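You operate a simulated robot arm through the tools that you are given. There is no shell and no other tool. Be economical: measure what you need, move in short steps, check, and stop when the job is done.

Carry out the task below with a simulated robot arm. There is one attempt and no reset: what you move stays moved.

## Task
Plug the washer in, switch on and run a rinse to its end.
Fine: plug in before the switch goes on; dial back to off at the end.

Only the result counts: the job must be done as asked and must still hold three seconds after the hand-in. Knocking over, shifting, dropping, spilling or breaking anything else fails it.

## Robot
A 6-joint arm with a two-finger parallel gripper, fixed in place. Base frame: the origin is at the foot of the arm, x ahead of it, y to its left, z up. Lengths are in mm, angles in degrees, forces in N, time in s.
With the tool pointing down near the work surface it reaches from about 360 to 440 mm from the base axis. Its first joint turns from -166.0 to 166.0 degrees. Payload 3.91 kg.
The TCP is the grasp point between the finger pads, 30 mm short of the fingertips. In the tool frame z runs along the fingers and y along their closing line. The gripper opens to 110 mm. The fingers are 20 mm wide and 10 mm thick; the gripper's body (48 by 112 mm) begins 55 mm behind the TCP.
Orientation is told as [roll, pitch, yaw] about the base's x, y, z axes, in that order, counted from this pose: with the fingers straight down and closing along the base's y, the tool's x points along the base's -x, its y along +y and its z along -z.

## Interface
- The arm moves only by the tool send_rows. Its argument "plan" is a list of rows, each a list of 3 entries, a list of its own where there are three numbers: the shift along the tool's x, y, z in mm, then the turn, a rotation vector about the tool's x, y, z in degrees, then the opening, from 0 (shut) to 1 (fully open). In form: [[[dx, dy, dz], [ax, ay, az], gripper], ...]. A call has 1 to 20 rows; each row is the pose to reach, as a shift and turn from the pose commanded when the call began, along the tool's axes at that moment. Rows are played at 5 a second. More than 50 mm and 8.6 degrees between two rows, or a gripper value outside its range, and nothing of the call is played. A pose out of reach is approached as far as the arm can. The call stops where the force on the tool passes 90 N (or 10 N more than at its start, if that is more) or the arm is blocked; 0.2 s more then pass. Each finger travels about 45 mm/s and halts on what it meets, pressing with about 44 N; the grip force reading is that of the motor and also rises with nothing between the fingers. The clock runs only during rows and for 0.2 s after the last one: add rows that repeat a pose to give the fingers time. The reply holds the time, the measured pose of the TCP, the force on the tool along the base axes, the opening and the grip force, in the units named above and with some noise, with the torque about the TCP (base axes, N m) and any sound that the robot's microphone picked up.
- Cameras (640 x 400 px; columns grow to the right, rows downward): "scene" is fixed at [391.7, -494.9, 1349.4]; the picture's right is [0.99, -0.13, 0.00], its down [-0.05, -0.41, -0.91] and it looks along [0.11, 0.90, -0.41] (base axes); focal length 320 px, centre (320, 200). "wrist" rides on the gripper at [71, 22, -107] in the tool frame; the picture's right is [-0.29, 0.96, 0.00], its down [-0.76, -0.23, -0.61] and it looks along [-0.58, -0.18, 0.79] (tool axes); focal length 243 px, centre (320, 200). There is no depth. A picture from a camera that has moved, and an enlarged one, comes with that camera's place and axes in the base frame and with its lens. The place of the scene camera against the robot may be out by one fixed shift of up to 18 mm in any direction.
- grab_frame(camera): a new picture of that camera. The clock stands still meanwhile.
- lift_body(by): slides the trunk up (or, below 0, down) by that many mm; the arm rides with it, the base frame stays. It gives what a move gives, with no picture.
- inspect(camera, box): a new picture of the part [left, top, right, bottom] of that camera's present view, enlarged. The clock stands still meanwhile.
- job_done(): hands the job in; it is judged then, once.

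Work in short steps. Places have to be worked out from the pictures, the camera data and where the tool is seen: move nearer, look again, correct. Check each grasp and each placing, and mend what went wrong. You have 120 turns and 76 pictures in all, those below and enlarged ones among them. Open the gripper and draw the arm clear of the work before you hand the job in, unless the task says otherwise; then end with one line.

The tools are called after ">>>" as name(argument=value, ...) on one line, values as JSON. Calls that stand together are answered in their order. send_rows: Moves the arm, as the interface text tells. Its arguments: {"type":"object","properties":{"plan":{"type":"array","items":{"type":"array"}}},"required":["plan"]} The other tools are called the same way: lift_body (by) slides the trunk up or down; grab_frame (camera) takes a picture; inspect (camera, box) takes an enlarged picture of a part of a camera's view; job_done () hands the job in.

At the start:

```text
time: 0.0
eef_pos: [208.5, 338.5, 1153.3]
tcp_rot: [0.0, 0.1, 0.0]
force: [-0.3, -0.5, 0.2]
wrist_torque: [0.03, 0.01, 0.02]
opening: 109.8
finger_force: 0.0
trunk travel left (down, up): [-500.0, 90.0]
```

scene: 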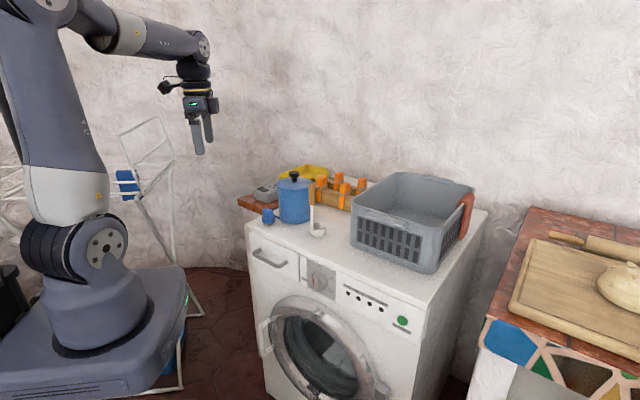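
wrist: 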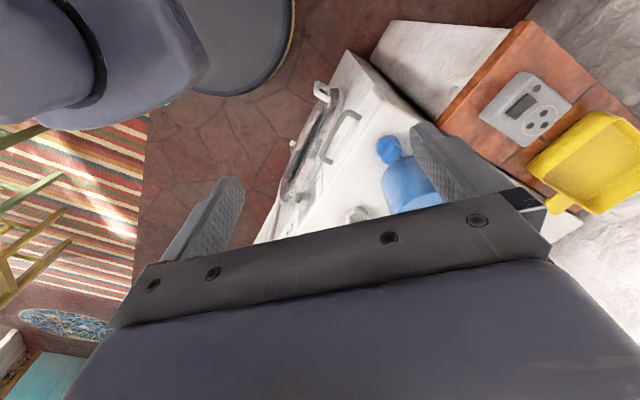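

I look closely at the washer and its left side to find the plug, socket, switch and dial.

>>> inspect(camera="scene", box=[230, 150, 390, 250])

>>> inspect(camera="scene", box=[240, 230, 440, 355])

>>> inspect(camera="wrist", box=[320, 20, 640, 220])

```text
4.00 times, centred on (310, 200) of scene
camera zoom: at [391.7, -494.9, 1349.4], right [0.99, -0.13, 0.0], down [-0.05, -0.41, -0.91], along [0.11, 0.9, -0.41], focal length 1280 px, centre (360, 200)
```

zoom: 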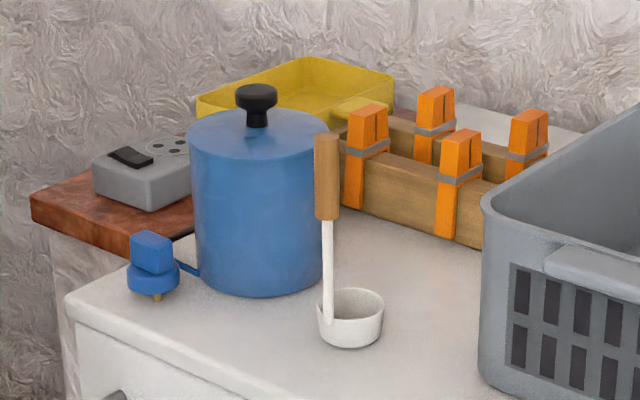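

```text
3.20 times, centred on (340, 292) of scene
camera zoom: at [391.7, -494.9, 1349.4], right [0.99, -0.13, 0.0], down [-0.05, -0.41, -0.91], along [0.11, 0.9, -0.41], focal length 1024 px, centre (256, -96)
```

zoom: 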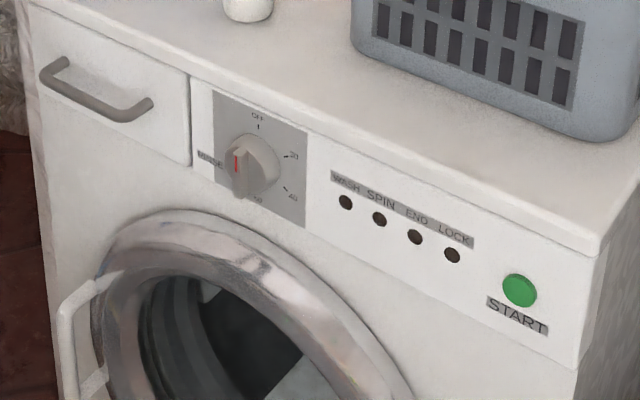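

```text
2.00 times, centred on (480, 120) of wrist
camera zoom: at [137.2, 358.4, 1260.7], right [0.29, 0.96, 0.0], down [0.76, -0.23, 0.61], along [0.58, -0.18, -0.79], focal length 485 px, centre (0, 360)
```

zoom: 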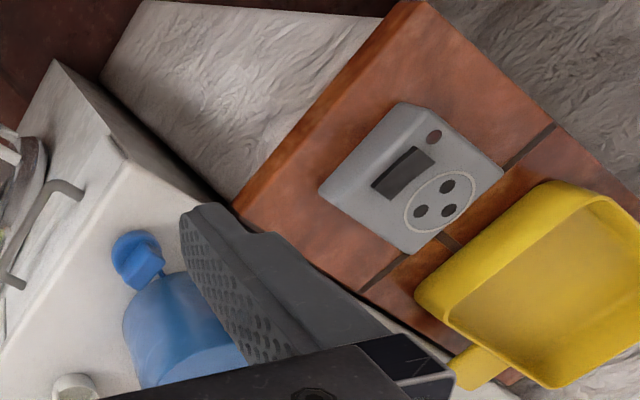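

The plug is at about (338,412,895) and the socket at about (351,633,903), both beyond the present reach. I lower the trunk, which should extend the reach, and then look again.

>>> lift_body(by=-100)

```text
time: 1.3
eef_pos: [207.5, 338.1, 1054.3]
tcp_rot: [0.0, 0.0, 0.1]
force: [0.1, 0.4, 0.3]
wrist_torque: [-0.01, 0.0, 0.0]
opening: 110.1
finger_force: 0.0
trunk travel left (down, up): [-400.0, 190.0]
```

I test the reach by moving toward the plug, staying high above the pot.

>>> send_rows(plan=[[[-28, 20, -10], [0, 0, 0], 1], [[-56, 40, -20], [0, 0, 0], 1], [[-82, 62, -26], [0, 0, 0], 1], [[-82, 62, -26], [0, 0, 0], 1]])

>>> grab_frame(camera="wrist")

>>> grab_frame(camera="scene")

```text
time: 2.3
eef_pos: [290.1, 401.7, 1079.1]
tcp_rot: [0.0, 0.0, 0.1]
force: [1.1, 0.4, 0.2]
wrist_torque: [0.02, 0.03, 0.0]
opening: 110.1
finger_force: 0.1
trunk travel left (down, up): [-400.0, 190.0]
```

```text
70 pictures are left
camera wrist: at [218.8, 421.7, 1186.0], right [0.29, 0.96, 0.0], down [0.76, -0.23, 0.61], along [0.58, -0.18, -0.79], focal length 243 px, centre (320, 200)
```

wrist: 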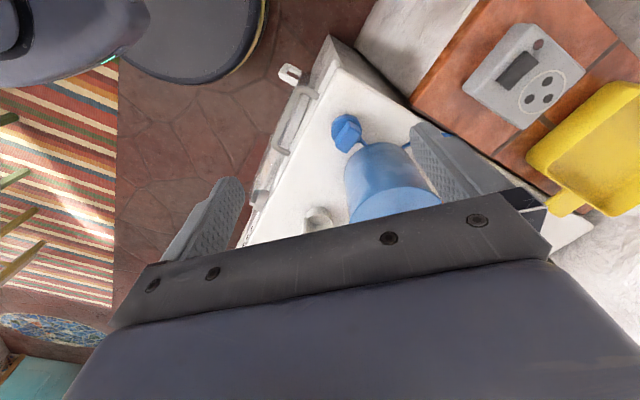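

```text
69 pictures are left
```

scene: 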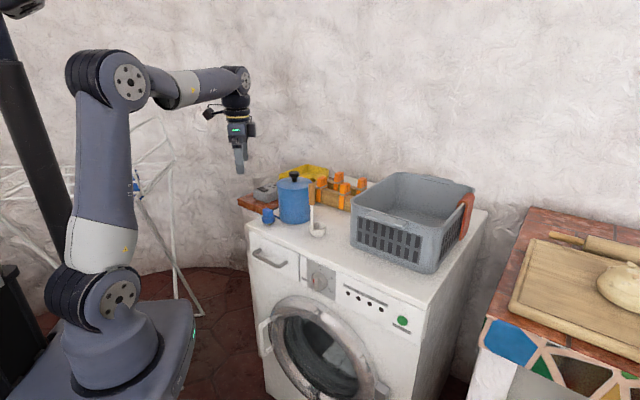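

The reach is fine here. I zoom in on the plug and the socket for their orientation.

>>> inspect(camera="wrist", box=[290, 90, 450, 190])

>>> inspect(camera="wrist", box=[450, 15, 610, 115])

>>> inspect(camera="scene", box=[235, 175, 315, 225])

```text
4.00 times, centred on (370, 140) of wrist
camera zoom: at [218.8, 421.7, 1186.0], right [0.29, 0.96, 0.0], down [0.76, -0.23, 0.61], along [0.58, -0.18, -0.79], focal length 970 px, centre (120, 440)
```

zoom: 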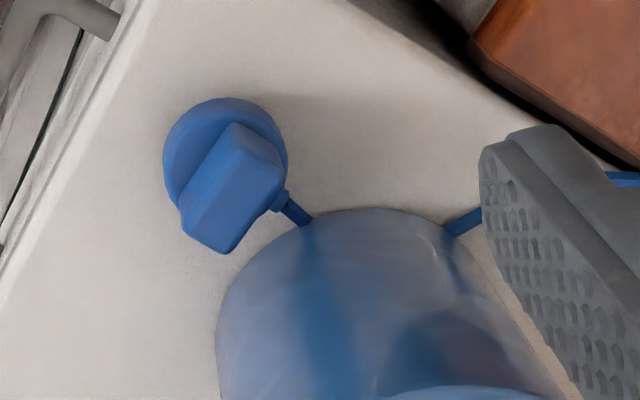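

```text
4.00 times, centred on (530, 65) of wrist
camera zoom: at [218.8, 421.7, 1186.0], right [0.29, 0.96, 0.0], down [0.76, -0.23, 0.61], along [0.58, -0.18, -0.79], focal length 970 px, centre (-520, 740)
```

zoom: 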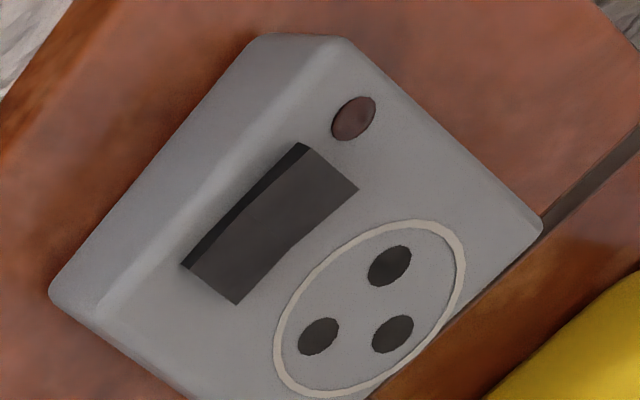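

```text
8.00 times, centred on (275, 200) of scene
camera zoom: at [391.7, -494.9, 1349.4], right [0.99, -0.13, 0.0], down [-0.05, -0.41, -0.91], along [0.11, 0.9, -0.41], focal length 2561 px, centre (680, 200)
```

zoom: 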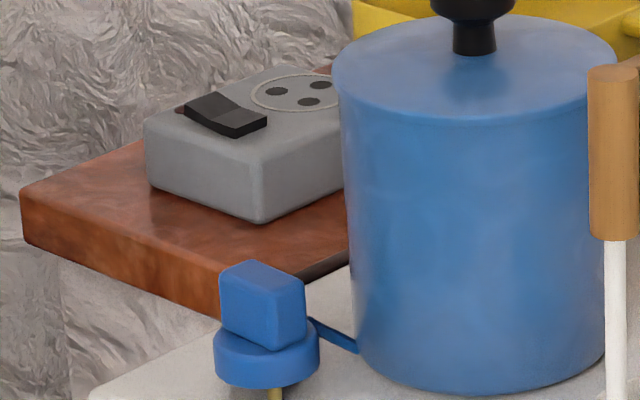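

The plug stands on its pins, with its grip box lying along about -45° and the cord leaving toward the pot side. The socket hole triangle appears to have the same orientation as the pins. I turn the tool by +45° and move over the plug.

>>> send_rows(plan=[[[-8, 1, 0], [0, 0, -7.5], 1], [[-16, 3, 5], [0, 0, -15], 1], [[-24, 4, 15], [0, 0, -22.5], 1], [[-32, 5, 25], [0, 0, -30], 1], [[-40, 7, 40], [0, 0, -37.5], 1], [[-48, 8, 59], [0, 0, -45], 1], [[-48, 8, 59], [0, 0, -45], 1]])

>>> grab_frame(camera="wrist")

>>> inspect(camera="scene", box=[225, 165, 305, 215])

```text
time: 3.9
eef_pos: [338.2, 409.4, 1020.0]
tcp_rot: [0.0, 0.0, 45.1]
force: [0.8, 0.5, -0.6]
wrist_torque: [0.01, 0.0, 0.0]
opening: 110.0
finger_force: 0.3
trunk travel left (down, up): [-400.0, 190.0]
```

```text
65 pictures are left
camera wrist: at [272.2, 372.0, 1127.3], right [-0.47, 0.88, 0.0], down [0.7, 0.38, 0.61], along [0.54, 0.29, -0.79], focal length 243 px, centre (320, 200)
```

wrist: 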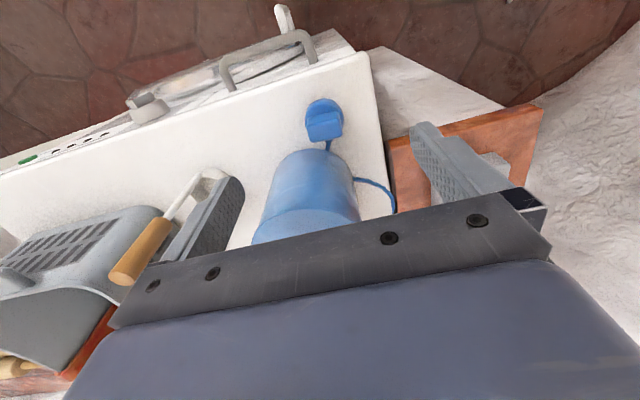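

```text
8.00 times, centred on (265, 190) of scene
camera zoom: at [391.7, -494.9, 1349.4], right [0.99, -0.13, 0.0], down [-0.05, -0.41, -0.91], along [0.11, 0.9, -0.41], focal length 2561 px, centre (760, 280)
```

zoom: 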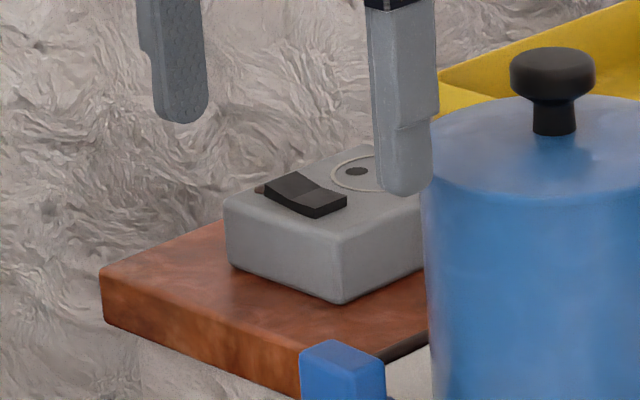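

>>> inspect(camera="wrist", box=[260, 80, 420, 180])

>>> inspect(camera="scene", box=[235, 190, 315, 240])

```text
4.00 times, centred on (340, 130) of wrist
camera zoom: at [272.2, 372.0, 1127.3], right [-0.47, 0.88, 0.0], down [0.7, 0.38, 0.61], along [0.54, 0.29, -0.79], focal length 970 px, centre (240, 480)
```

zoom: 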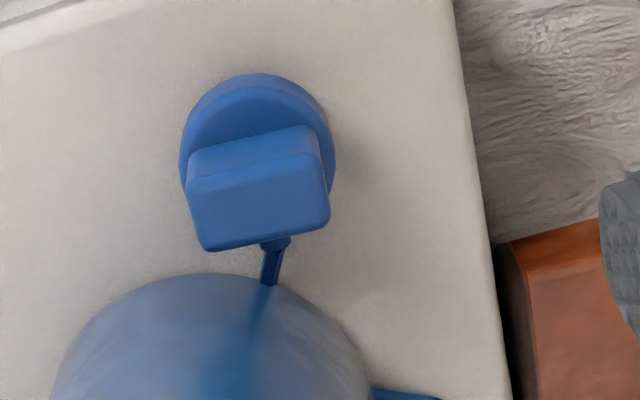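

```text
8.00 times, centred on (275, 215) of scene
camera zoom: at [391.7, -494.9, 1349.4], right [0.99, -0.13, 0.0], down [-0.05, -0.41, -0.91], along [0.11, 0.9, -0.41], focal length 2561 px, centre (680, 80)
```

zoom: 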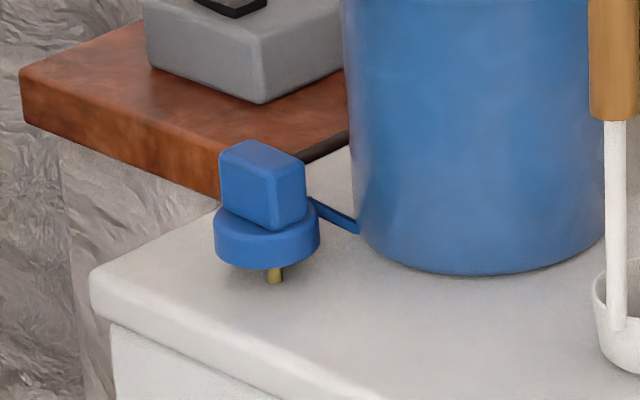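

The box axis lies at about 130° and its centre at about (350,419), with the top at z≈902. I align the yaw, part-close the gripper and descend to just above it.

>>> send_rows(plan=[[[-15.3, -1.7, 20], [0, 0, 5], 0.65], [[-15.3, -1.7, 45], [0, 0, 5], 0.65], [[-15.3, -1.7, 70], [0, 0, 5], 0.65], [[-15.3, -1.7, 70], [0, 0, 5], 0.65], [[-15.3, -1.7, 70], [0, 0, 5], 0.65]])

>>> inspect(camera="wrist", box=[160, 40, 480, 240])

>>> inspect(camera="scene", box=[235, 175, 315, 225])

```text
time: 5.1
eef_pos: [349.7, 418.1, 950.9]
tcp_rot: [0.0, 0.0, 40.0]
force: [-0.4, -0.7, -0.2]
wrist_torque: [-0.04, 0.0, -0.03]
opening: 71.6
finger_force: 0.2
trunk travel left (down, up): [-400.0, 190.0]
```

```text
2.00 times, centred on (320, 140) of wrist
camera zoom: at [281.5, 387.1, 1058.4], right [-0.39, 0.92, 0.0], down [0.73, 0.31, 0.61], along [0.56, 0.24, -0.79], focal length 485 px, centre (320, 320)
```

zoom: 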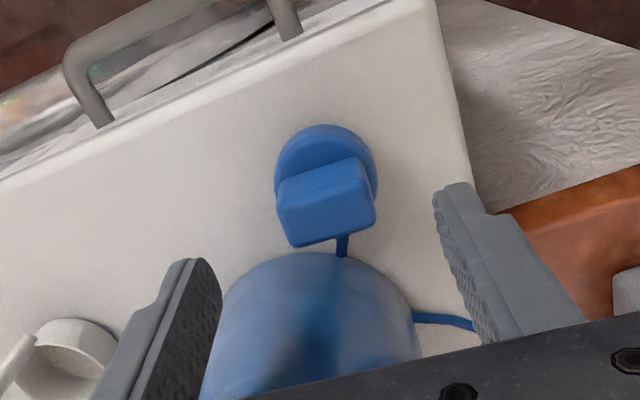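

```text
8.00 times, centred on (275, 200) of scene
camera zoom: at [391.7, -494.9, 1349.4], right [0.99, -0.13, 0.0], down [-0.05, -0.41, -0.91], along [0.11, 0.9, -0.41], focal length 2561 px, centre (680, 200)
```

zoom: 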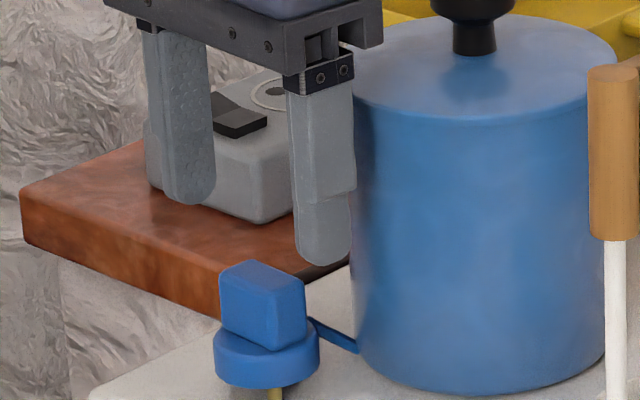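

The fingers straddle the box, whose top is about 20 mm below the tips. I descend 34 mm and look before closing.

>>> send_rows(plan=[[[0, 0, 12], [0, 0, 0], 0.6], [[0, 0, 24], [0, 0, 0], 0.6], [[0, 0, 34], [0, 0, 0], 0.6], [[0, 0, 34], [0, 0, 0], 0.6]])

>>> inspect(camera="wrist", box=[160, 60, 480, 260])

>>> inspect(camera="scene", box=[235, 185, 315, 235])

```text
time: 6.1
eef_pos: [349.3, 418.3, 916.4]
tcp_rot: [0.1, 0.0, 40.0]
force: [0.8, -0.5, 2.0]
wrist_torque: [0.04, -0.09, 0.0]
opening: 65.8
finger_force: 0.1
trunk travel left (down, up): [-400.0, 190.0]
```

```text
2.00 times, centred on (320, 160) of wrist
camera zoom: at [281.0, 387.2, 1023.7], right [-0.39, 0.92, 0.0], down [0.73, 0.31, 0.61], along [0.56, 0.24, -0.79], focal length 485 px, centre (320, 280)
```

zoom: 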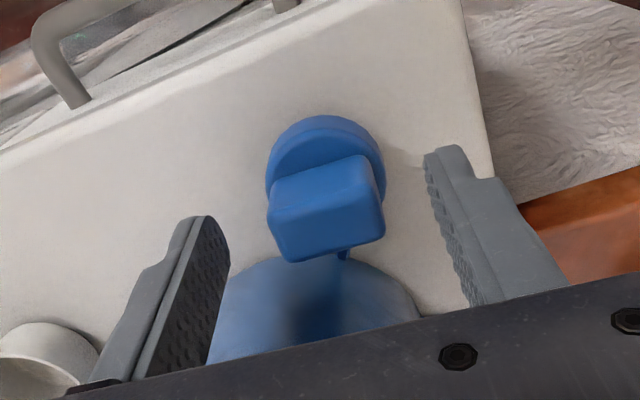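

```text
8.00 times, centred on (275, 210) of scene
camera zoom: at [391.7, -494.9, 1349.4], right [0.99, -0.13, 0.0], down [-0.05, -0.41, -0.91], along [0.11, 0.9, -0.41], focal length 2561 px, centre (680, 120)
```

zoom: 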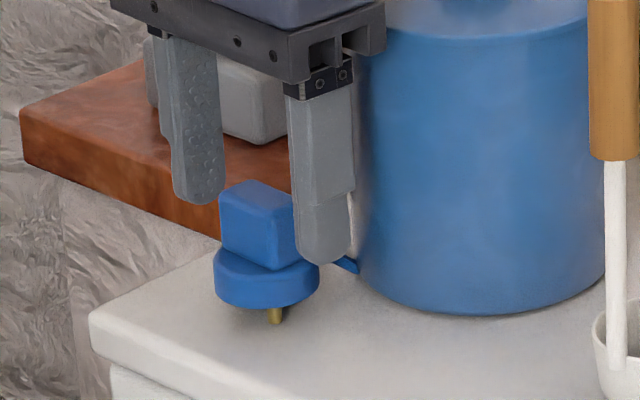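

Alignment looks good. I shift 2 mm back toward the robot and close on the box.

>>> send_rows(plan=[[[2, 0, 1], [0, 0, 0], 0.6], [[2, 0, 1], [0, 0, 0], 0.1], [[2, 0, 1], [0, 0, 0], 0.1], [[2, 0, 1], [0, 0, 0], 0.1], [[2, 0, 1], [0, 0, 0], 0.1], [[2, 0, 1], [0, 0, 0], 0.1]])

>>> inspect(camera="wrist", box=[160, 60, 480, 260])

```text
time: 7.5
eef_pos: [348.7, 417.3, 916.7]
tcp_rot: [-0.1, -0.1, 40.0]
force: [2.2, 4.2, 15.3]
wrist_torque: [0.26, -0.51, 0.05]
opening: 33.1
finger_force: 44.1
trunk travel left (down, up): [-400.0, 190.0]
```

```text
2.00 times, centred on (320, 160) of wrist
camera zoom: at [279.6, 385.7, 1023.2], right [-0.39, 0.92, 0.0], down [0.73, 0.31, 0.61], along [0.56, 0.24, -0.79], focal length 485 px, centre (320, 280)
```

zoom: 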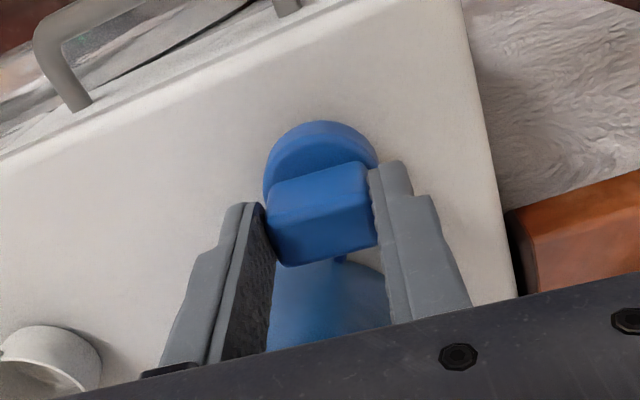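

The plug is held at 33 mm wide. I lift it slowly and watch forces for cord tension.

>>> send_rows(plan=[[[0, 0, -10], [0, 0, 0], 0.1], [[0, 0, -25], [0, 0, 0], 0.1], [[0, 0, -40], [0, 0, 0], 0.1], [[0, 0, -60], [0, 0, 0], 0.1], [[0, 0, -80], [0, 0, 0], 0.1]])

>>> grab_frame(camera="scene")

>>> grab_frame(camera="wrist")

```text
time: 8.7
eef_pos: [347.1, 417.8, 995.7]
tcp_rot: [0.0, 0.1, 40.0]
force: [-0.1, -0.5, -1.8]
wrist_torque: [-0.01, 0.0, 0.0]
opening: 33.2
finger_force: 44.3
trunk travel left (down, up): [-400.0, 190.0]
```

```text
56 pictures are left
```

scene: 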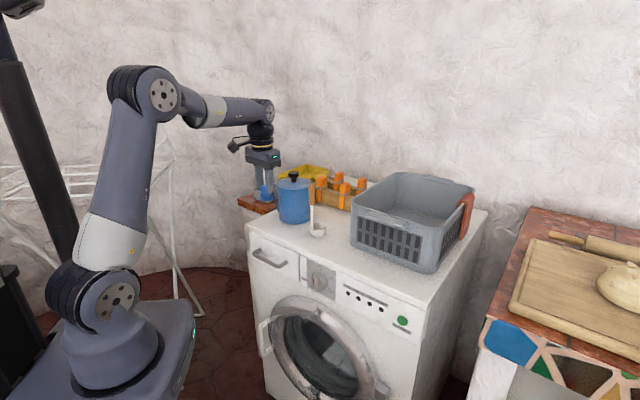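

```text
55 pictures are left
camera wrist: at [279.0, 386.4, 1102.7], right [-0.39, 0.92, 0.0], down [0.73, 0.31, 0.61], along [0.56, 0.24, -0.79], focal length 243 px, centre (320, 200)
```

wrist: 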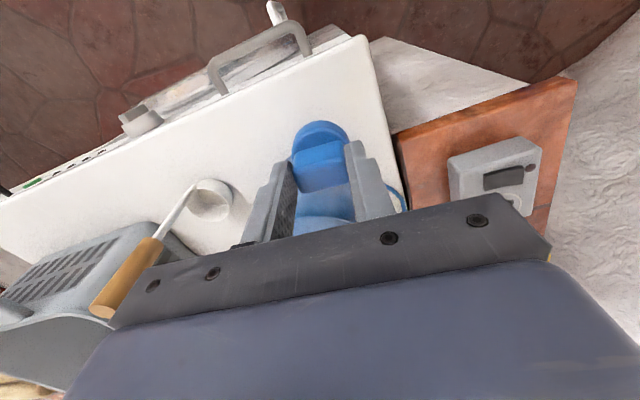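

The plug lifted freely. I move it partway toward the socket and look again to refine where the holes are.

>>> send_rows(plan=[[[-19, 22, -5], [0, 0, 0], 0.1], [[-38, 45, -10], [0, 0, 0], 0.1], [[-57, 68, -14], [0, 0, 0], 0.1], [[-75, 90, -14], [0, 0, 0], 0.1], [[-91.3, 108.8, -14], [0, 0, 0], 0.1], [[-91.3, 108.8, -14], [0, 0, 0], 0.1]])

>>> grab_frame(camera="wrist")

```text
time: 10.1
eef_pos: [347.3, 560.7, 1009.9]
tcp_rot: [-0.1, 0.0, 40.0]
force: [1.0, -0.7, -1.5]
wrist_torque: [0.0, 0.0, -0.01]
opening: 33.0
finger_force: 44.0
trunk travel left (down, up): [-400.0, 190.0]
```

```text
54 pictures are left
camera wrist: at [279.6, 528.4, 1117.1], right [-0.39, 0.92, 0.0], down [0.73, 0.31, 0.61], along [0.56, 0.24, -0.79], focal length 243 px, centre (320, 200)
```

wrist: 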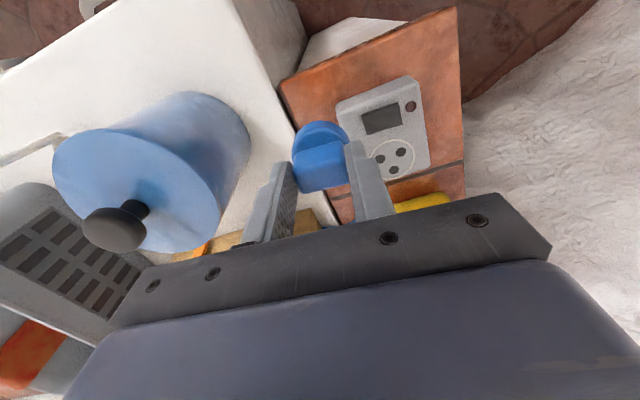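

>>> inspect(camera="wrist", box=[290, 70, 450, 170])

```text
4.00 times, centred on (370, 120) of wrist
camera zoom: at [279.6, 528.4, 1117.1], right [-0.39, 0.92, 0.0], down [0.73, 0.31, 0.61], along [0.56, 0.24, -0.79], focal length 970 px, centre (120, 520)
```

zoom: 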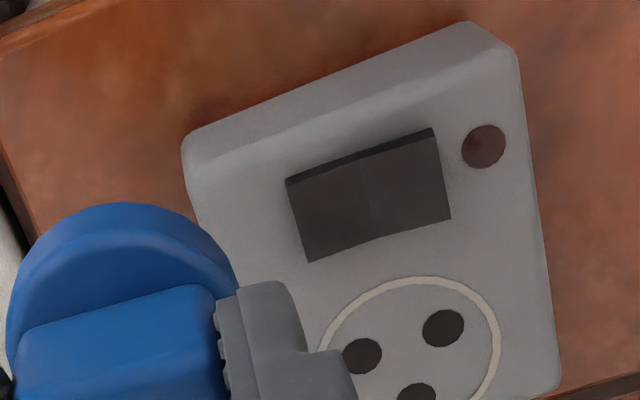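

The socket centre works out near (360,641,897) with yaw about 44°. I bring the plug over it at hover height and turn 4°.

>>> send_rows(plan=[[[-20, 16, 5], [0, 0, -1], 0.1], [[-40, 32, 10], [0, 0, -2], 0.1], [[-55, 44, 20], [0, 0, -3], 0.1], [[-66.4, 53.1, 40], [0, 0, -4], 0.1], [[-66.4, 53.1, 40], [0, 0, -4], 0.1]])

>>> inspect(camera="wrist", box=[240, 70, 400, 170])

>>> inspect(camera="scene", box=[240, 160, 304, 200])

```text
time: 11.3
eef_pos: [344.3, 595.6, 985.5]
tcp_rot: [0.0, -0.1, 44.1]
force: [-1.2, -0.4, -1.2]
wrist_torque: [0.01, 0.01, 0.04]
opening: 33.2
finger_force: 44.1
out of reach, approached as far as the arm can: row 2, 3, 4, 5
trunk travel left (down, up): [-400.0, 190.0]
```

```text
4.00 times, centred on (320, 120) of wrist
camera zoom: at [278.9, 559.4, 1092.1], right [-0.46, 0.89, 0.0], down [0.71, 0.36, 0.61], along [0.54, 0.28, -0.79], focal length 970 px, centre (320, 520)
```

zoom: 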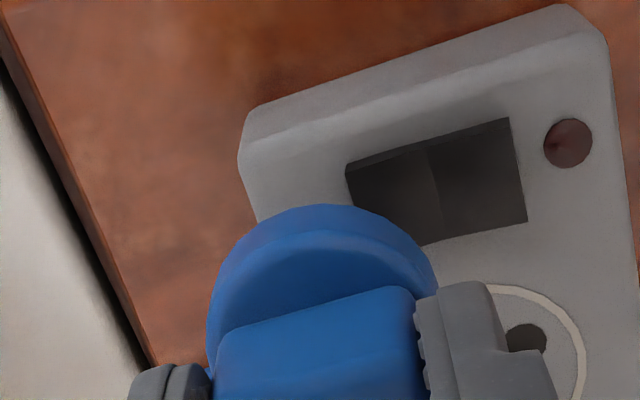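

```text
10.00 times, centred on (272, 180) of scene
camera zoom: at [391.7, -494.9, 1349.4], right [0.99, -0.13, 0.0], down [-0.05, -0.41, -0.91], along [0.11, 0.9, -0.41], focal length 3201 px, centre (800, 400)
```

zoom: 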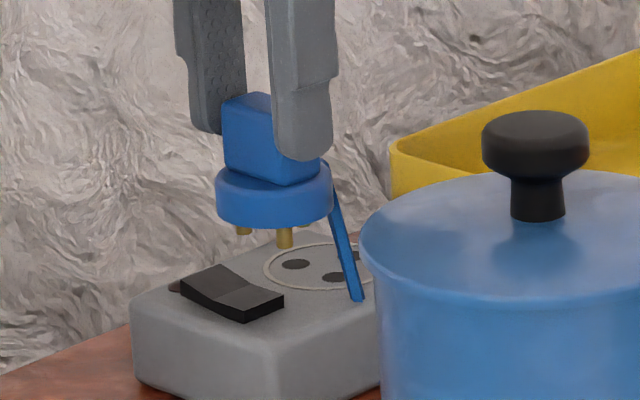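

That pose is out of reach with the forearm level, so the trunk has to be higher for the arm to lean further forward. I raise it in small steps and lower the arm to keep the plug height.

>>> lift_body(by=50)

>>> send_rows(plan=[[[0, 0, 15], [0, 0, 0], 0.1], [[0, 0, 30], [0, 0, 0], 0.1], [[0, 0, 45], [0, 0, 0], 0.1], [[0, 0, 45], [0, 0, 0], 0.1]])

>>> lift_body(by=50)

>>> send_rows(plan=[[[0, 0, 15], [0, 0, 0], 0.1], [[0, 0, 30], [0, 0, 0], 0.1], [[0, 0, 45], [0, 0, 0], 0.1], [[0, 0, 45], [0, 0, 0], 0.1]])

```text
time: 12.2
eef_pos: [344.8, 595.4, 1035.1]
tcp_rot: [0.0, 0.1, 44.0]
force: [0.3, -0.2, -0.6]
wrist_torque: [0.0, 0.02, 0.0]
opening: 32.9
finger_force: 43.7
trunk travel left (down, up): [-450.0, 140.0]
```

```text
time: 13.2
eef_pos: [346.5, 597.3, 989.6]
tcp_rot: [0.0, -0.1, 44.1]
force: [0.2, 0.0, -1.0]
wrist_torque: [-0.01, 0.02, -0.02]
opening: 33.2
finger_force: 43.6
trunk travel left (down, up): [-450.0, 140.0]
```

```text
time: 14.2
eef_pos: [347.2, 596.5, 1040.1]
tcp_rot: [0.0, 0.1, 44.1]
force: [0.2, 0.4, -0.9]
wrist_torque: [0.01, -0.03, 0.03]
opening: 32.8
finger_force: 43.8
trunk travel left (down, up): [-500.0, 90.0]
```

```text
time: 15.2
eef_pos: [345.9, 595.8, 995.8]
tcp_rot: [0.0, -0.1, 44.1]
force: [-0.9, 0.2, -0.4]
wrist_torque: [0.02, -0.01, -0.01]
opening: 33.1
finger_force: 44.1
trunk travel left (down, up): [-500.0, 90.0]
```

Now I retry the move to the hover point over the socket.

>>> send_rows(plan=[[[-15, 7, 5], [0, 0, 0], 0.1], [[-30, 14, 12], [0, 0, 0], 0.1], [[-46.3, 22, 24], [0, 0, 0], 0.1], [[-46.3, 22, 24], [0, 0, 0], 0.1]])

>>> inspect(camera="scene", box=[240, 160, 304, 200])

```text
time: 16.2
eef_pos: [353.5, 622.4, 970.9]
tcp_rot: [0.0, -0.1, 43.9]
force: [-1.1, 0.2, -0.7]
wrist_torque: [0.0, 0.02, 0.02]
opening: 32.9
finger_force: 43.7
out of reach, approached as far as the arm can: row 2, 3, 4
trunk travel left (down, up): [-500.0, 90.0]
```

```text
10.00 times, centred on (272, 180) of scene
camera zoom: at [391.7, -494.9, 1349.4], right [0.99, -0.13, 0.0], down [-0.05, -0.41, -0.91], along [0.11, 0.9, -0.41], focal length 3201 px, centre (800, 400)
```

zoom: 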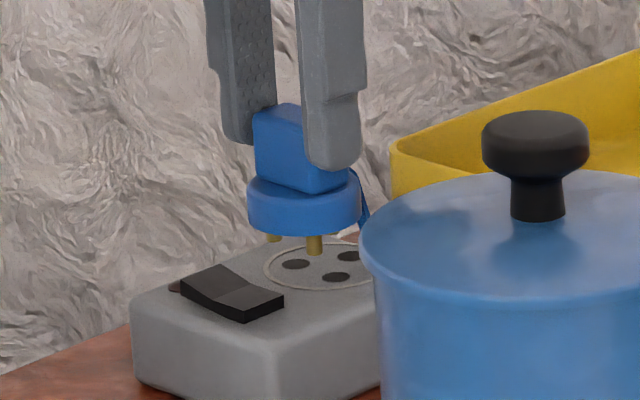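

The reach grew as expected, so I use the remaining trunk lift.

>>> lift_body(by=45)

>>> send_rows(plan=[[[0, 0, 15], [0, 0, 0], 0.1], [[0, 0, 30], [0, 0, 0], 0.1], [[0, 0, 45], [0, 0, 0], 0.1]])

>>> lift_body(by=45)

>>> send_rows(plan=[[[0, 0, 15], [0, 0, 0], 0.1], [[0, 0, 30], [0, 0, 0], 0.1], [[0, 0, 45], [0, 0, 0], 0.1], [[0, 0, 45], [0, 0, 0], 0.1]])

```text
time: 17.1
eef_pos: [353.9, 624.2, 1015.8]
tcp_rot: [0.0, -0.1, 44.0]
force: [0.8, 0.2, -0.8]
wrist_torque: [-0.02, 0.01, 0.01]
opening: 32.9
finger_force: 44.3
trunk travel left (down, up): [-545.0, 45.0]
```

```text
time: 17.9
eef_pos: [354.4, 623.3, 971.7]
tcp_rot: [0.0, -0.3, 44.1]
force: [-0.2, 0.7, -0.5]
wrist_torque: [0.0, -0.01, -0.02]
opening: 32.9
finger_force: 44.0
trunk travel left (down, up): [-545.0, 45.0]
```

```text
time: 18.7
eef_pos: [355.0, 623.5, 1017.5]
tcp_rot: [0.0, -0.1, 44.0]
force: [0.5, 0.0, -1.4]
wrist_torque: [0.0, -0.03, -0.04]
opening: 32.8
finger_force: 44.1
trunk travel left (down, up): [-590.0, 0.0]
```

```text
time: 19.7
eef_pos: [354.5, 624.4, 970.9]
tcp_rot: [0.1, -0.2, 44.0]
force: [-1.0, 0.2, -1.8]
wrist_torque: [0.0, 0.0, 0.0]
opening: 33.0
finger_force: 43.4
trunk travel left (down, up): [-590.0, 0.0]
```

>>> send_rows(plan=[[[-10, 4, 0], [0, 0, 0], 0.1], [[-20.4, 7.5, 0], [0, 0, 0], 0.1], [[-20.4, 7.5, 0], [0, 0, 0], 0.1]])

>>> inspect(camera="scene", box=[240, 160, 304, 200])

>>> inspect(camera="wrist", box=[240, 90, 400, 190])

```text
time: 20.5
eef_pos: [357.4, 631.9, 972.1]
tcp_rot: [0.1, -0.3, 44.1]
force: [-0.9, -0.4, -0.8]
wrist_torque: [-0.03, 0.05, 0.01]
opening: 33.1
finger_force: 43.9
out of reach, approached as far as the arm can: row 2, 3
trunk travel left (down, up): [-590.0, 0.0]
```

```text
10.00 times, centred on (272, 180) of scene
camera zoom: at [391.7, -494.9, 1349.4], right [0.99, -0.13, 0.0], down [-0.05, -0.41, -0.91], along [0.11, 0.9, -0.41], focal length 3201 px, centre (800, 400)
```

zoom: 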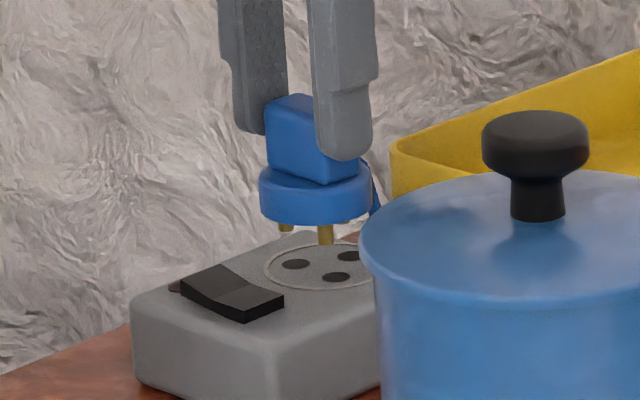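

```text
4.00 times, centred on (320, 140) of wrist
camera zoom: at [291.9, 596.3, 1077.9], right [-0.46, 0.89, 0.0], down [0.71, 0.36, 0.61], along [0.54, 0.28, -0.79], focal length 970 px, centre (320, 440)
```

zoom: 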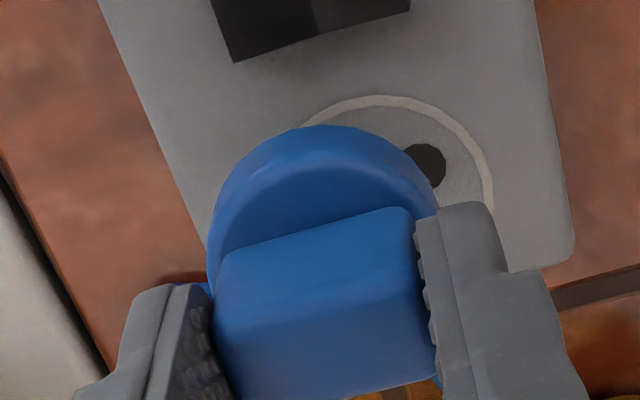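

The reach falls about 12 mm short with a vertical tool. Tilting the tool 4.5° outward about its closing axis gives that distance, so I tilt, shift over the holes and stay just above them.

>>> send_rows(plan=[[[0, 0, 0], [0, -2.5, 0], 0.1], [[0, 0, 0], [0, -4.5, 0], 0.1], [[-4, 3, 4], [0, -4.5, 0], 0.1], [[-8.5, 5.8, 8], [0, -4.5, 0], 0.1], [[-8.5, 5.8, 8], [0, -4.5, 0], 0.1]])

>>> inspect(camera="scene", box=[248, 165, 296, 195])

>>> inspect(camera="wrist", box=[240, 90, 400, 190])

```text
time: 21.7
eef_pos: [360.2, 643.1, 962.1]
tcp_rot: [-0.1, -4.7, 44.0]
force: [0.5, 0.4, -0.6]
wrist_torque: [-0.01, 0.01, 0.01]
opening: 33.0
finger_force: 44.3
trunk travel left (down, up): [-590.0, 0.0]
```

```text
13.33 times, centred on (272, 180) of scene
camera zoom: at [391.7, -494.9, 1349.4], right [0.99, -0.13, 0.0], down [-0.05, -0.41, -0.91], along [0.11, 0.9, -0.41], focal length 4268 px, centre (960, 467)
```

zoom: 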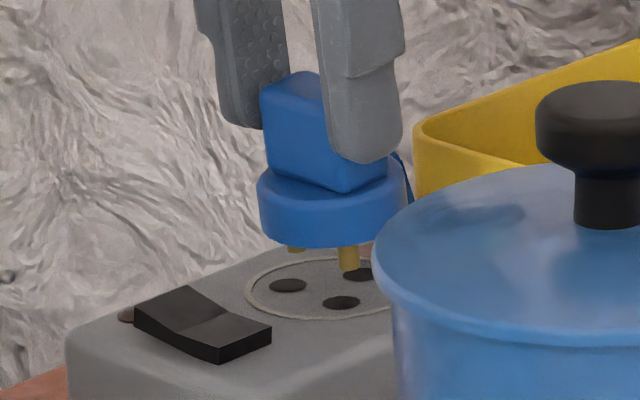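

```text
4.00 times, centred on (320, 140) of wrist
camera zoom: at [287.8, 601.4, 1063.3], right [-0.46, 0.89, 0.02], down [0.67, 0.33, 0.67], along [0.59, 0.32, -0.74], focal length 970 px, centre (320, 440)
```

zoom: 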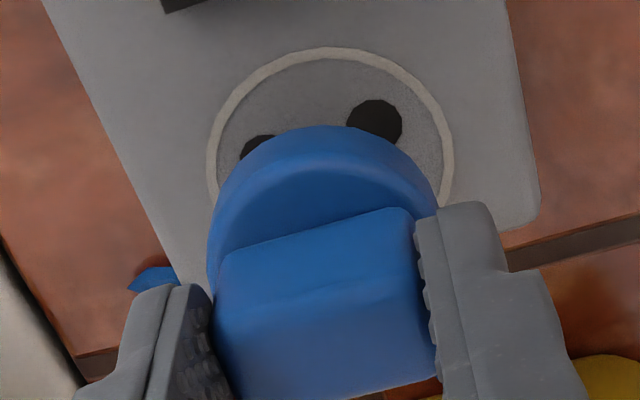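

Pin tips are about 10 mm above the holes and about 2 mm off along the closing axis. I correct that and descend 13 mm vertically to feel whether they enter.

>>> send_rows(plan=[[[0, 2.3, 0], [0, 0, 0], 0.1], [[0.4, 2.3, 5], [0, 0, 0], 0.1], [[0.8, 2.3, 10], [0, 0, 0], 0.1], [[1.0, 2.3, 13], [0, 0, 0], 0.1], [[1.0, 2.3, 13], [0, 0, 0], 0.1]])

>>> inspect(camera="scene", box=[248, 165, 296, 195])

```text
time: 22.9
eef_pos: [358.2, 644.5, 951.0]
tcp_rot: [0.0, -4.6, 44.0]
force: [1.1, 0.2, -0.8]
wrist_torque: [0.0, 0.01, 0.01]
opening: 33.3
finger_force: 43.8
trunk travel left (down, up): [-590.0, 0.0]
```

```text
13.33 times, centred on (272, 180) of scene
camera zoom: at [391.7, -494.9, 1349.4], right [0.99, -0.13, 0.0], down [-0.05, -0.41, -0.91], along [0.11, 0.9, -0.41], focal length 4268 px, centre (960, 467)
```

zoom: 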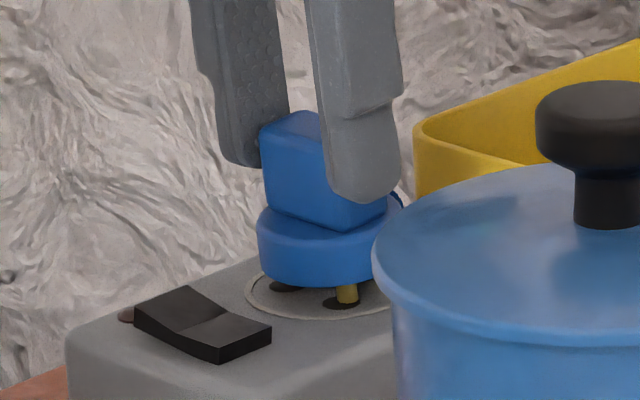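

The front pin tip is right at its hole with no contact. I continue down 12 mm in small steps.

>>> send_rows(plan=[[[0.2, 0, 3], [0, 0, 0], 0.1], [[0.5, 0.3, 6], [0, 0, 0], 0.1], [[0.7, 0.6, 9], [0, 0, 0], 0.1], [[0.9, 0.6, 12], [0, 0, 0], 0.1]])

>>> inspect(camera="scene", box=[248, 165, 296, 195])

```text
time: 23.9
eef_pos: [358.0, 644.5, 942.9]
tcp_rot: [0.2, -4.9, 44.0]
force: [-3.4, -5.2, 20.0]
wrist_torque: [-0.52, 0.4, -0.04]
opening: 33.2
finger_force: 44.7
trunk travel left (down, up): [-590.0, 0.0]
```

```text
13.33 times, centred on (272, 180) of scene
camera zoom: at [391.7, -494.9, 1349.4], right [0.99, -0.13, 0.0], down [-0.05, -0.41, -0.91], along [0.11, 0.9, -0.41], focal length 4268 px, centre (960, 467)
```

zoom: 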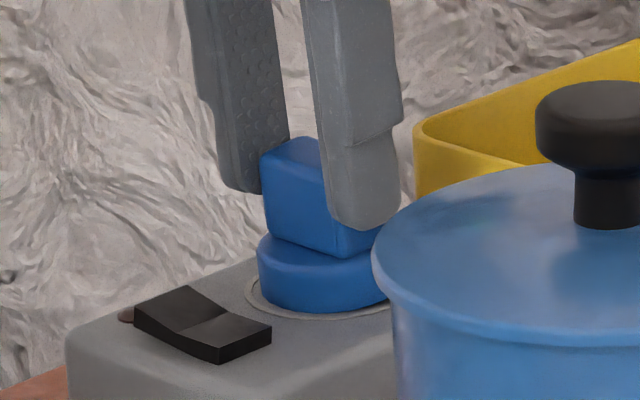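

The disc is nearly flush inside the ring with 20 N upward. I press a few mm more to seat it.

>>> send_rows(plan=[[[0.1, 0, 2], [0, 0, 0], 0.1], [[0.3, 0, 4], [0, 0, 0], 0.1], [[0.3, 0, 4], [0, 0, 0], 0.1]])

>>> inspect(camera="scene", box=[248, 165, 296, 195])

```text
time: 24.7
eef_pos: [358.8, 645.0, 940.1]
tcp_rot: [0.2, -5.2, 44.1]
force: [1.0, 0.5, 36.5]
wrist_torque: [-0.33, 0.26, 0.0]
opening: 33.0
finger_force: 44.2
trunk travel left (down, up): [-590.0, 0.0]
```

```text
13.33 times, centred on (272, 180) of scene
camera zoom: at [391.7, -494.9, 1349.4], right [0.99, -0.13, 0.0], down [-0.05, -0.41, -0.91], along [0.11, 0.9, -0.41], focal length 4268 px, centre (960, 467)
```

zoom: 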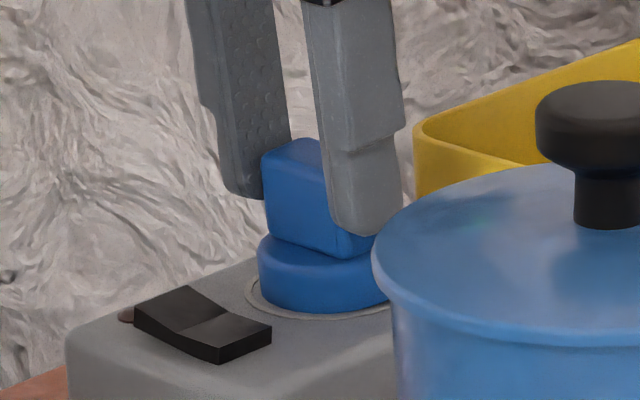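

The fingers slid slightly and the plug looks seated. I give one firmer push to be sure.

>>> send_rows(plan=[[[0.1, 0, 2], [0, 0, 0], 0.1], [[0.3, 0, 4], [0, 0, 0], 0.1], [[0.4, 0, 5], [0, 0, 0], 0.1], [[0.4, 0, 5], [0, 0, 0], 0.1]])

>>> inspect(camera="scene", box=[248, 165, 296, 195])

```text
time: 25.7
eef_pos: [359.4, 645.0, 935.5]
tcp_rot: [0.3, -5.3, 43.7]
force: [4.4, 3.9, 37.3]
wrist_torque: [-0.19, 0.04, -0.01]
opening: 33.3
finger_force: 43.4
trunk travel left (down, up): [-590.0, 0.0]
```

```text
13.33 times, centred on (272, 180) of scene
camera zoom: at [391.7, -494.9, 1349.4], right [0.99, -0.13, 0.0], down [-0.05, -0.41, -0.91], along [0.11, 0.9, -0.41], focal length 4268 px, centre (960, 467)
```

zoom: 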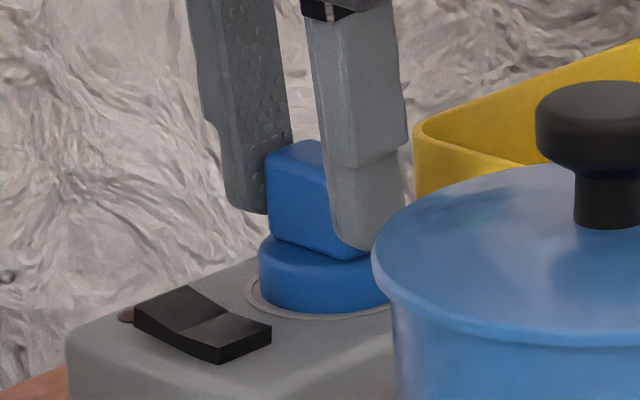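

>>> send_rows(plan=[[[0.1, 0, 2], [0, 0, 0], 0.1], [[0.3, 0, 4], [0, 0, 0], 0.1], [[0.4, 0, 5], [0, 0, 0], 0.1], [[0.4, 0, 5], [0, 0, 0], 0.1]])

>>> inspect(camera="wrist", box=[240, 90, 400, 190])

```text
time: 26.7
eef_pos: [358.7, 644.1, 930.7]
tcp_rot: [0.4, -5.4, 44.0]
force: [4.1, 3.2, 39.2]
wrist_torque: [0.04, -0.44, -0.04]
opening: 32.9
finger_force: 43.5
trunk travel left (down, up): [-590.0, 0.0]
```

```text
4.00 times, centred on (320, 140) of wrist
camera zoom: at [286.6, 602.5, 1031.2], right [-0.46, 0.89, 0.03], down [0.67, 0.32, 0.67], along [0.59, 0.33, -0.74], focal length 970 px, centre (320, 440)
```

zoom: 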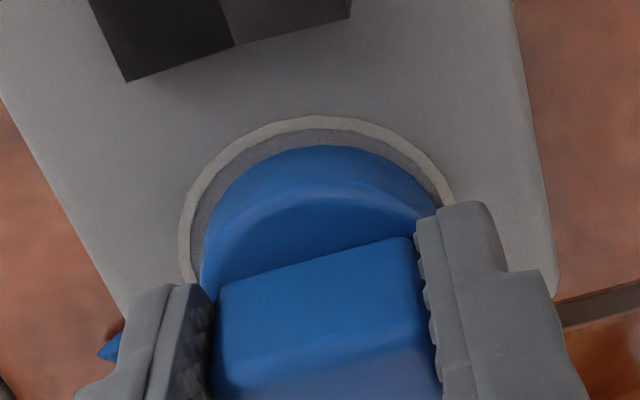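

The plug sits concentric in the ring and bottomed. I release and back off upward.

>>> send_rows(plan=[[[0, 0, -3], [0, 0, 0], 0.1], [[0, 0, -3], [0, 0, 0], 0.5], [[0, 0, -3], [0, 0, 0], 0.5], [[0, 0, -3], [0, 0, 0], 0.5], [[2, 0, -20], [0, 0, 0], 0.5], [[4, 0, -45], [0, 0, 0], 0.5], [[8, 0, -70], [0, 0, 0], 0.5], [[14, 0, -95], [0, 0, 0], 0.5]])

>>> inspect(camera="scene", box=[240, 165, 304, 205])

>>> inspect(camera="wrist", box=[200, 20, 440, 170])

```text
time: 28.5
eef_pos: [341.6, 629.5, 1018.0]
tcp_rot: [-0.1, -4.6, 44.0]
force: [-1.0, -0.1, -0.6]
wrist_torque: [-0.04, 0.01, -0.01]
opening: 54.9
finger_force: 0.1
trunk travel left (down, up): [-590.0, 0.0]
```

```text
10.00 times, centred on (272, 185) of scene
camera zoom: at [391.7, -494.9, 1349.4], right [0.99, -0.13, 0.0], down [-0.05, -0.41, -0.91], along [0.11, 0.9, -0.41], focal length 3201 px, centre (800, 350)
```

zoom: 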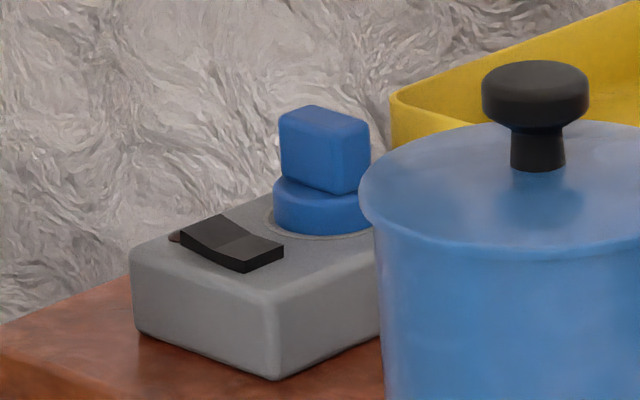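

```text
2.67 times, centred on (320, 95) of wrist
camera zoom: at [270.5, 587.8, 1118.8], right [-0.46, 0.89, 0.02], down [0.67, 0.33, 0.67], along [0.59, 0.32, -0.74], focal length 647 px, centre (320, 480)
```

zoom: 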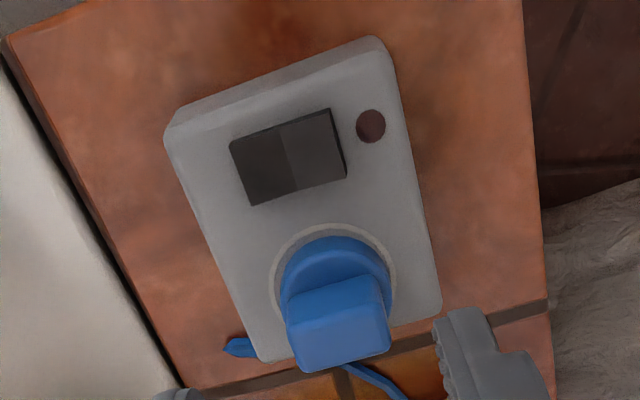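

The plug is in. I look closely at the rocker to see which end is raised.

>>> inspect(camera="scene", box=[254, 180, 278, 195])

>>> inspect(camera="wrist", box=[275, 50, 355, 100])

```text
16.00 times, centred on (266, 188) of scene
camera zoom: at [391.7, -494.9, 1349.4], right [0.99, -0.13, 0.0], down [-0.05, -0.41, -0.91], along [0.11, 0.9, -0.41], focal length 5122 px, centre (1184, 400)
```

zoom: 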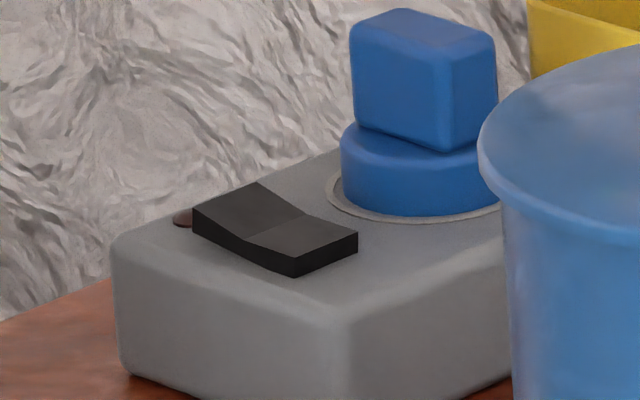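

```text
8.00 times, centred on (315, 75) of wrist
camera zoom: at [270.5, 587.8, 1118.8], right [-0.46, 0.89, 0.02], down [0.67, 0.33, 0.67], along [0.59, 0.32, -0.74], focal length 1941 px, centre (360, 1200)
```

zoom: 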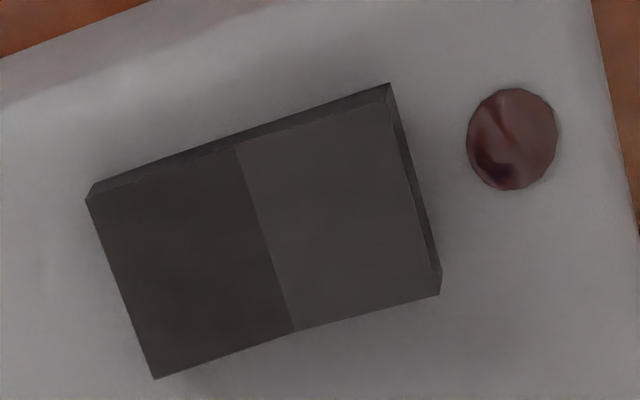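

The lamp-side end of the rocker is raised, and that end is at about (316,620). I close the fingers, straighten the tool and hover above it.

>>> send_rows(plan=[[[12, 5, 0], [0, 1.5, 0], 0], [[25, 10.2, 0], [0, 3, 0], 0], [[26, 10.2, 15], [0, 4.6, 0], 0], [[28, 10.2, 38], [0, 4.6, 0], 0], [[29.6, 10.2, 57.8], [0, 4.6, 0], 0], [[29.6, 10.2, 57.8], [0, 4.6, 0], 0]])

>>> inspect(camera="scene", box=[246, 170, 286, 195])

>>> inspect(camera="wrist", box=[240, 90, 400, 190])

```text
time: 29.9
eef_pos: [319.2, 621.9, 958.0]
tcp_rot: [0.1, -0.1, 44.0]
force: [-0.5, -0.7, 0.0]
wrist_torque: [-0.01, 0.0, -0.01]
opening: 0.0
finger_force: 37.6
trunk travel left (down, up): [-590.0, 0.0]
```

```text
16.00 times, centred on (266, 182) of scene
camera zoom: at [391.7, -494.9, 1349.4], right [0.99, -0.13, 0.0], down [-0.05, -0.41, -0.91], along [0.11, 0.9, -0.41], focal length 5122 px, centre (1184, 480)
```

zoom: 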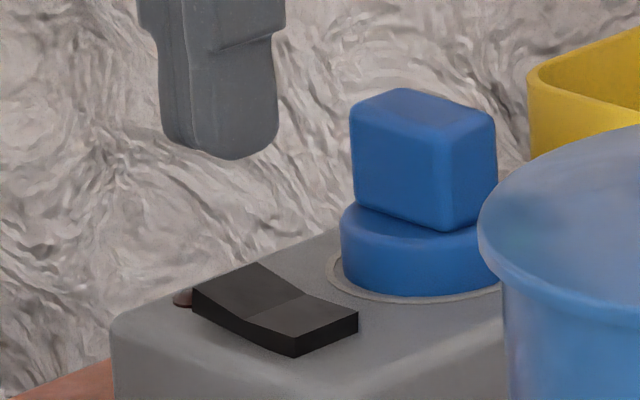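

```text
4.00 times, centred on (320, 140) of wrist
camera zoom: at [253.3, 585.5, 1064.8], right [-0.46, 0.89, 0.0], down [0.71, 0.36, 0.61], along [0.54, 0.28, -0.79], focal length 970 px, centre (320, 440)
```

zoom: 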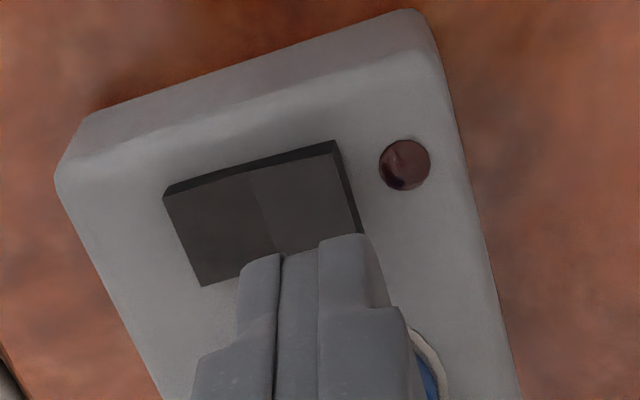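

I shift 4.5 mm back to the rocker's centreline and press down.

>>> send_rows(plan=[[[4.5, 0, 0], [0, 0, 0], 0], [[4.5, 0, 14], [0, 0, 0], 0], [[4.5, 0, 20], [0, 0, 0], 0], [[4.5, 0, 23], [0, 0, 0], 0], [[4.5, 0, 26], [0, 0, 0], 0]])

>>> inspect(camera="scene", box=[246, 170, 286, 195])

```text
time: 31.1
eef_pos: [313.8, 617.4, 933.4]
tcp_rot: [0.2, -0.1, 44.0]
force: [0.0, -0.1, -0.5]
wrist_torque: [-0.02, -0.02, 0.03]
opening: 0.0
finger_force: 37.9
trunk travel left (down, up): [-590.0, 0.0]
```

```text
16.00 times, centred on (266, 182) of scene
camera zoom: at [391.7, -494.9, 1349.4], right [0.99, -0.13, 0.0], down [-0.05, -0.41, -0.91], along [0.11, 0.9, -0.41], focal length 5122 px, centre (1184, 480)
```

zoom: 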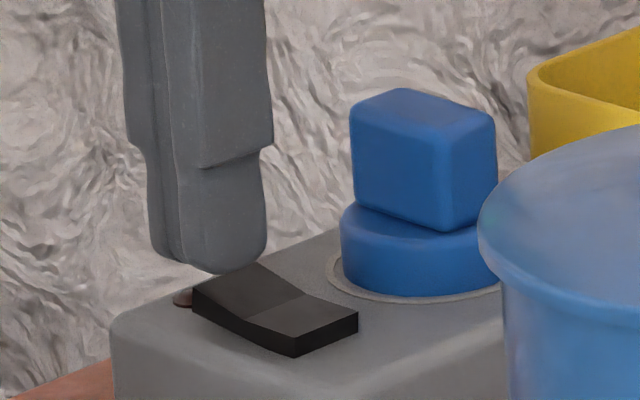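

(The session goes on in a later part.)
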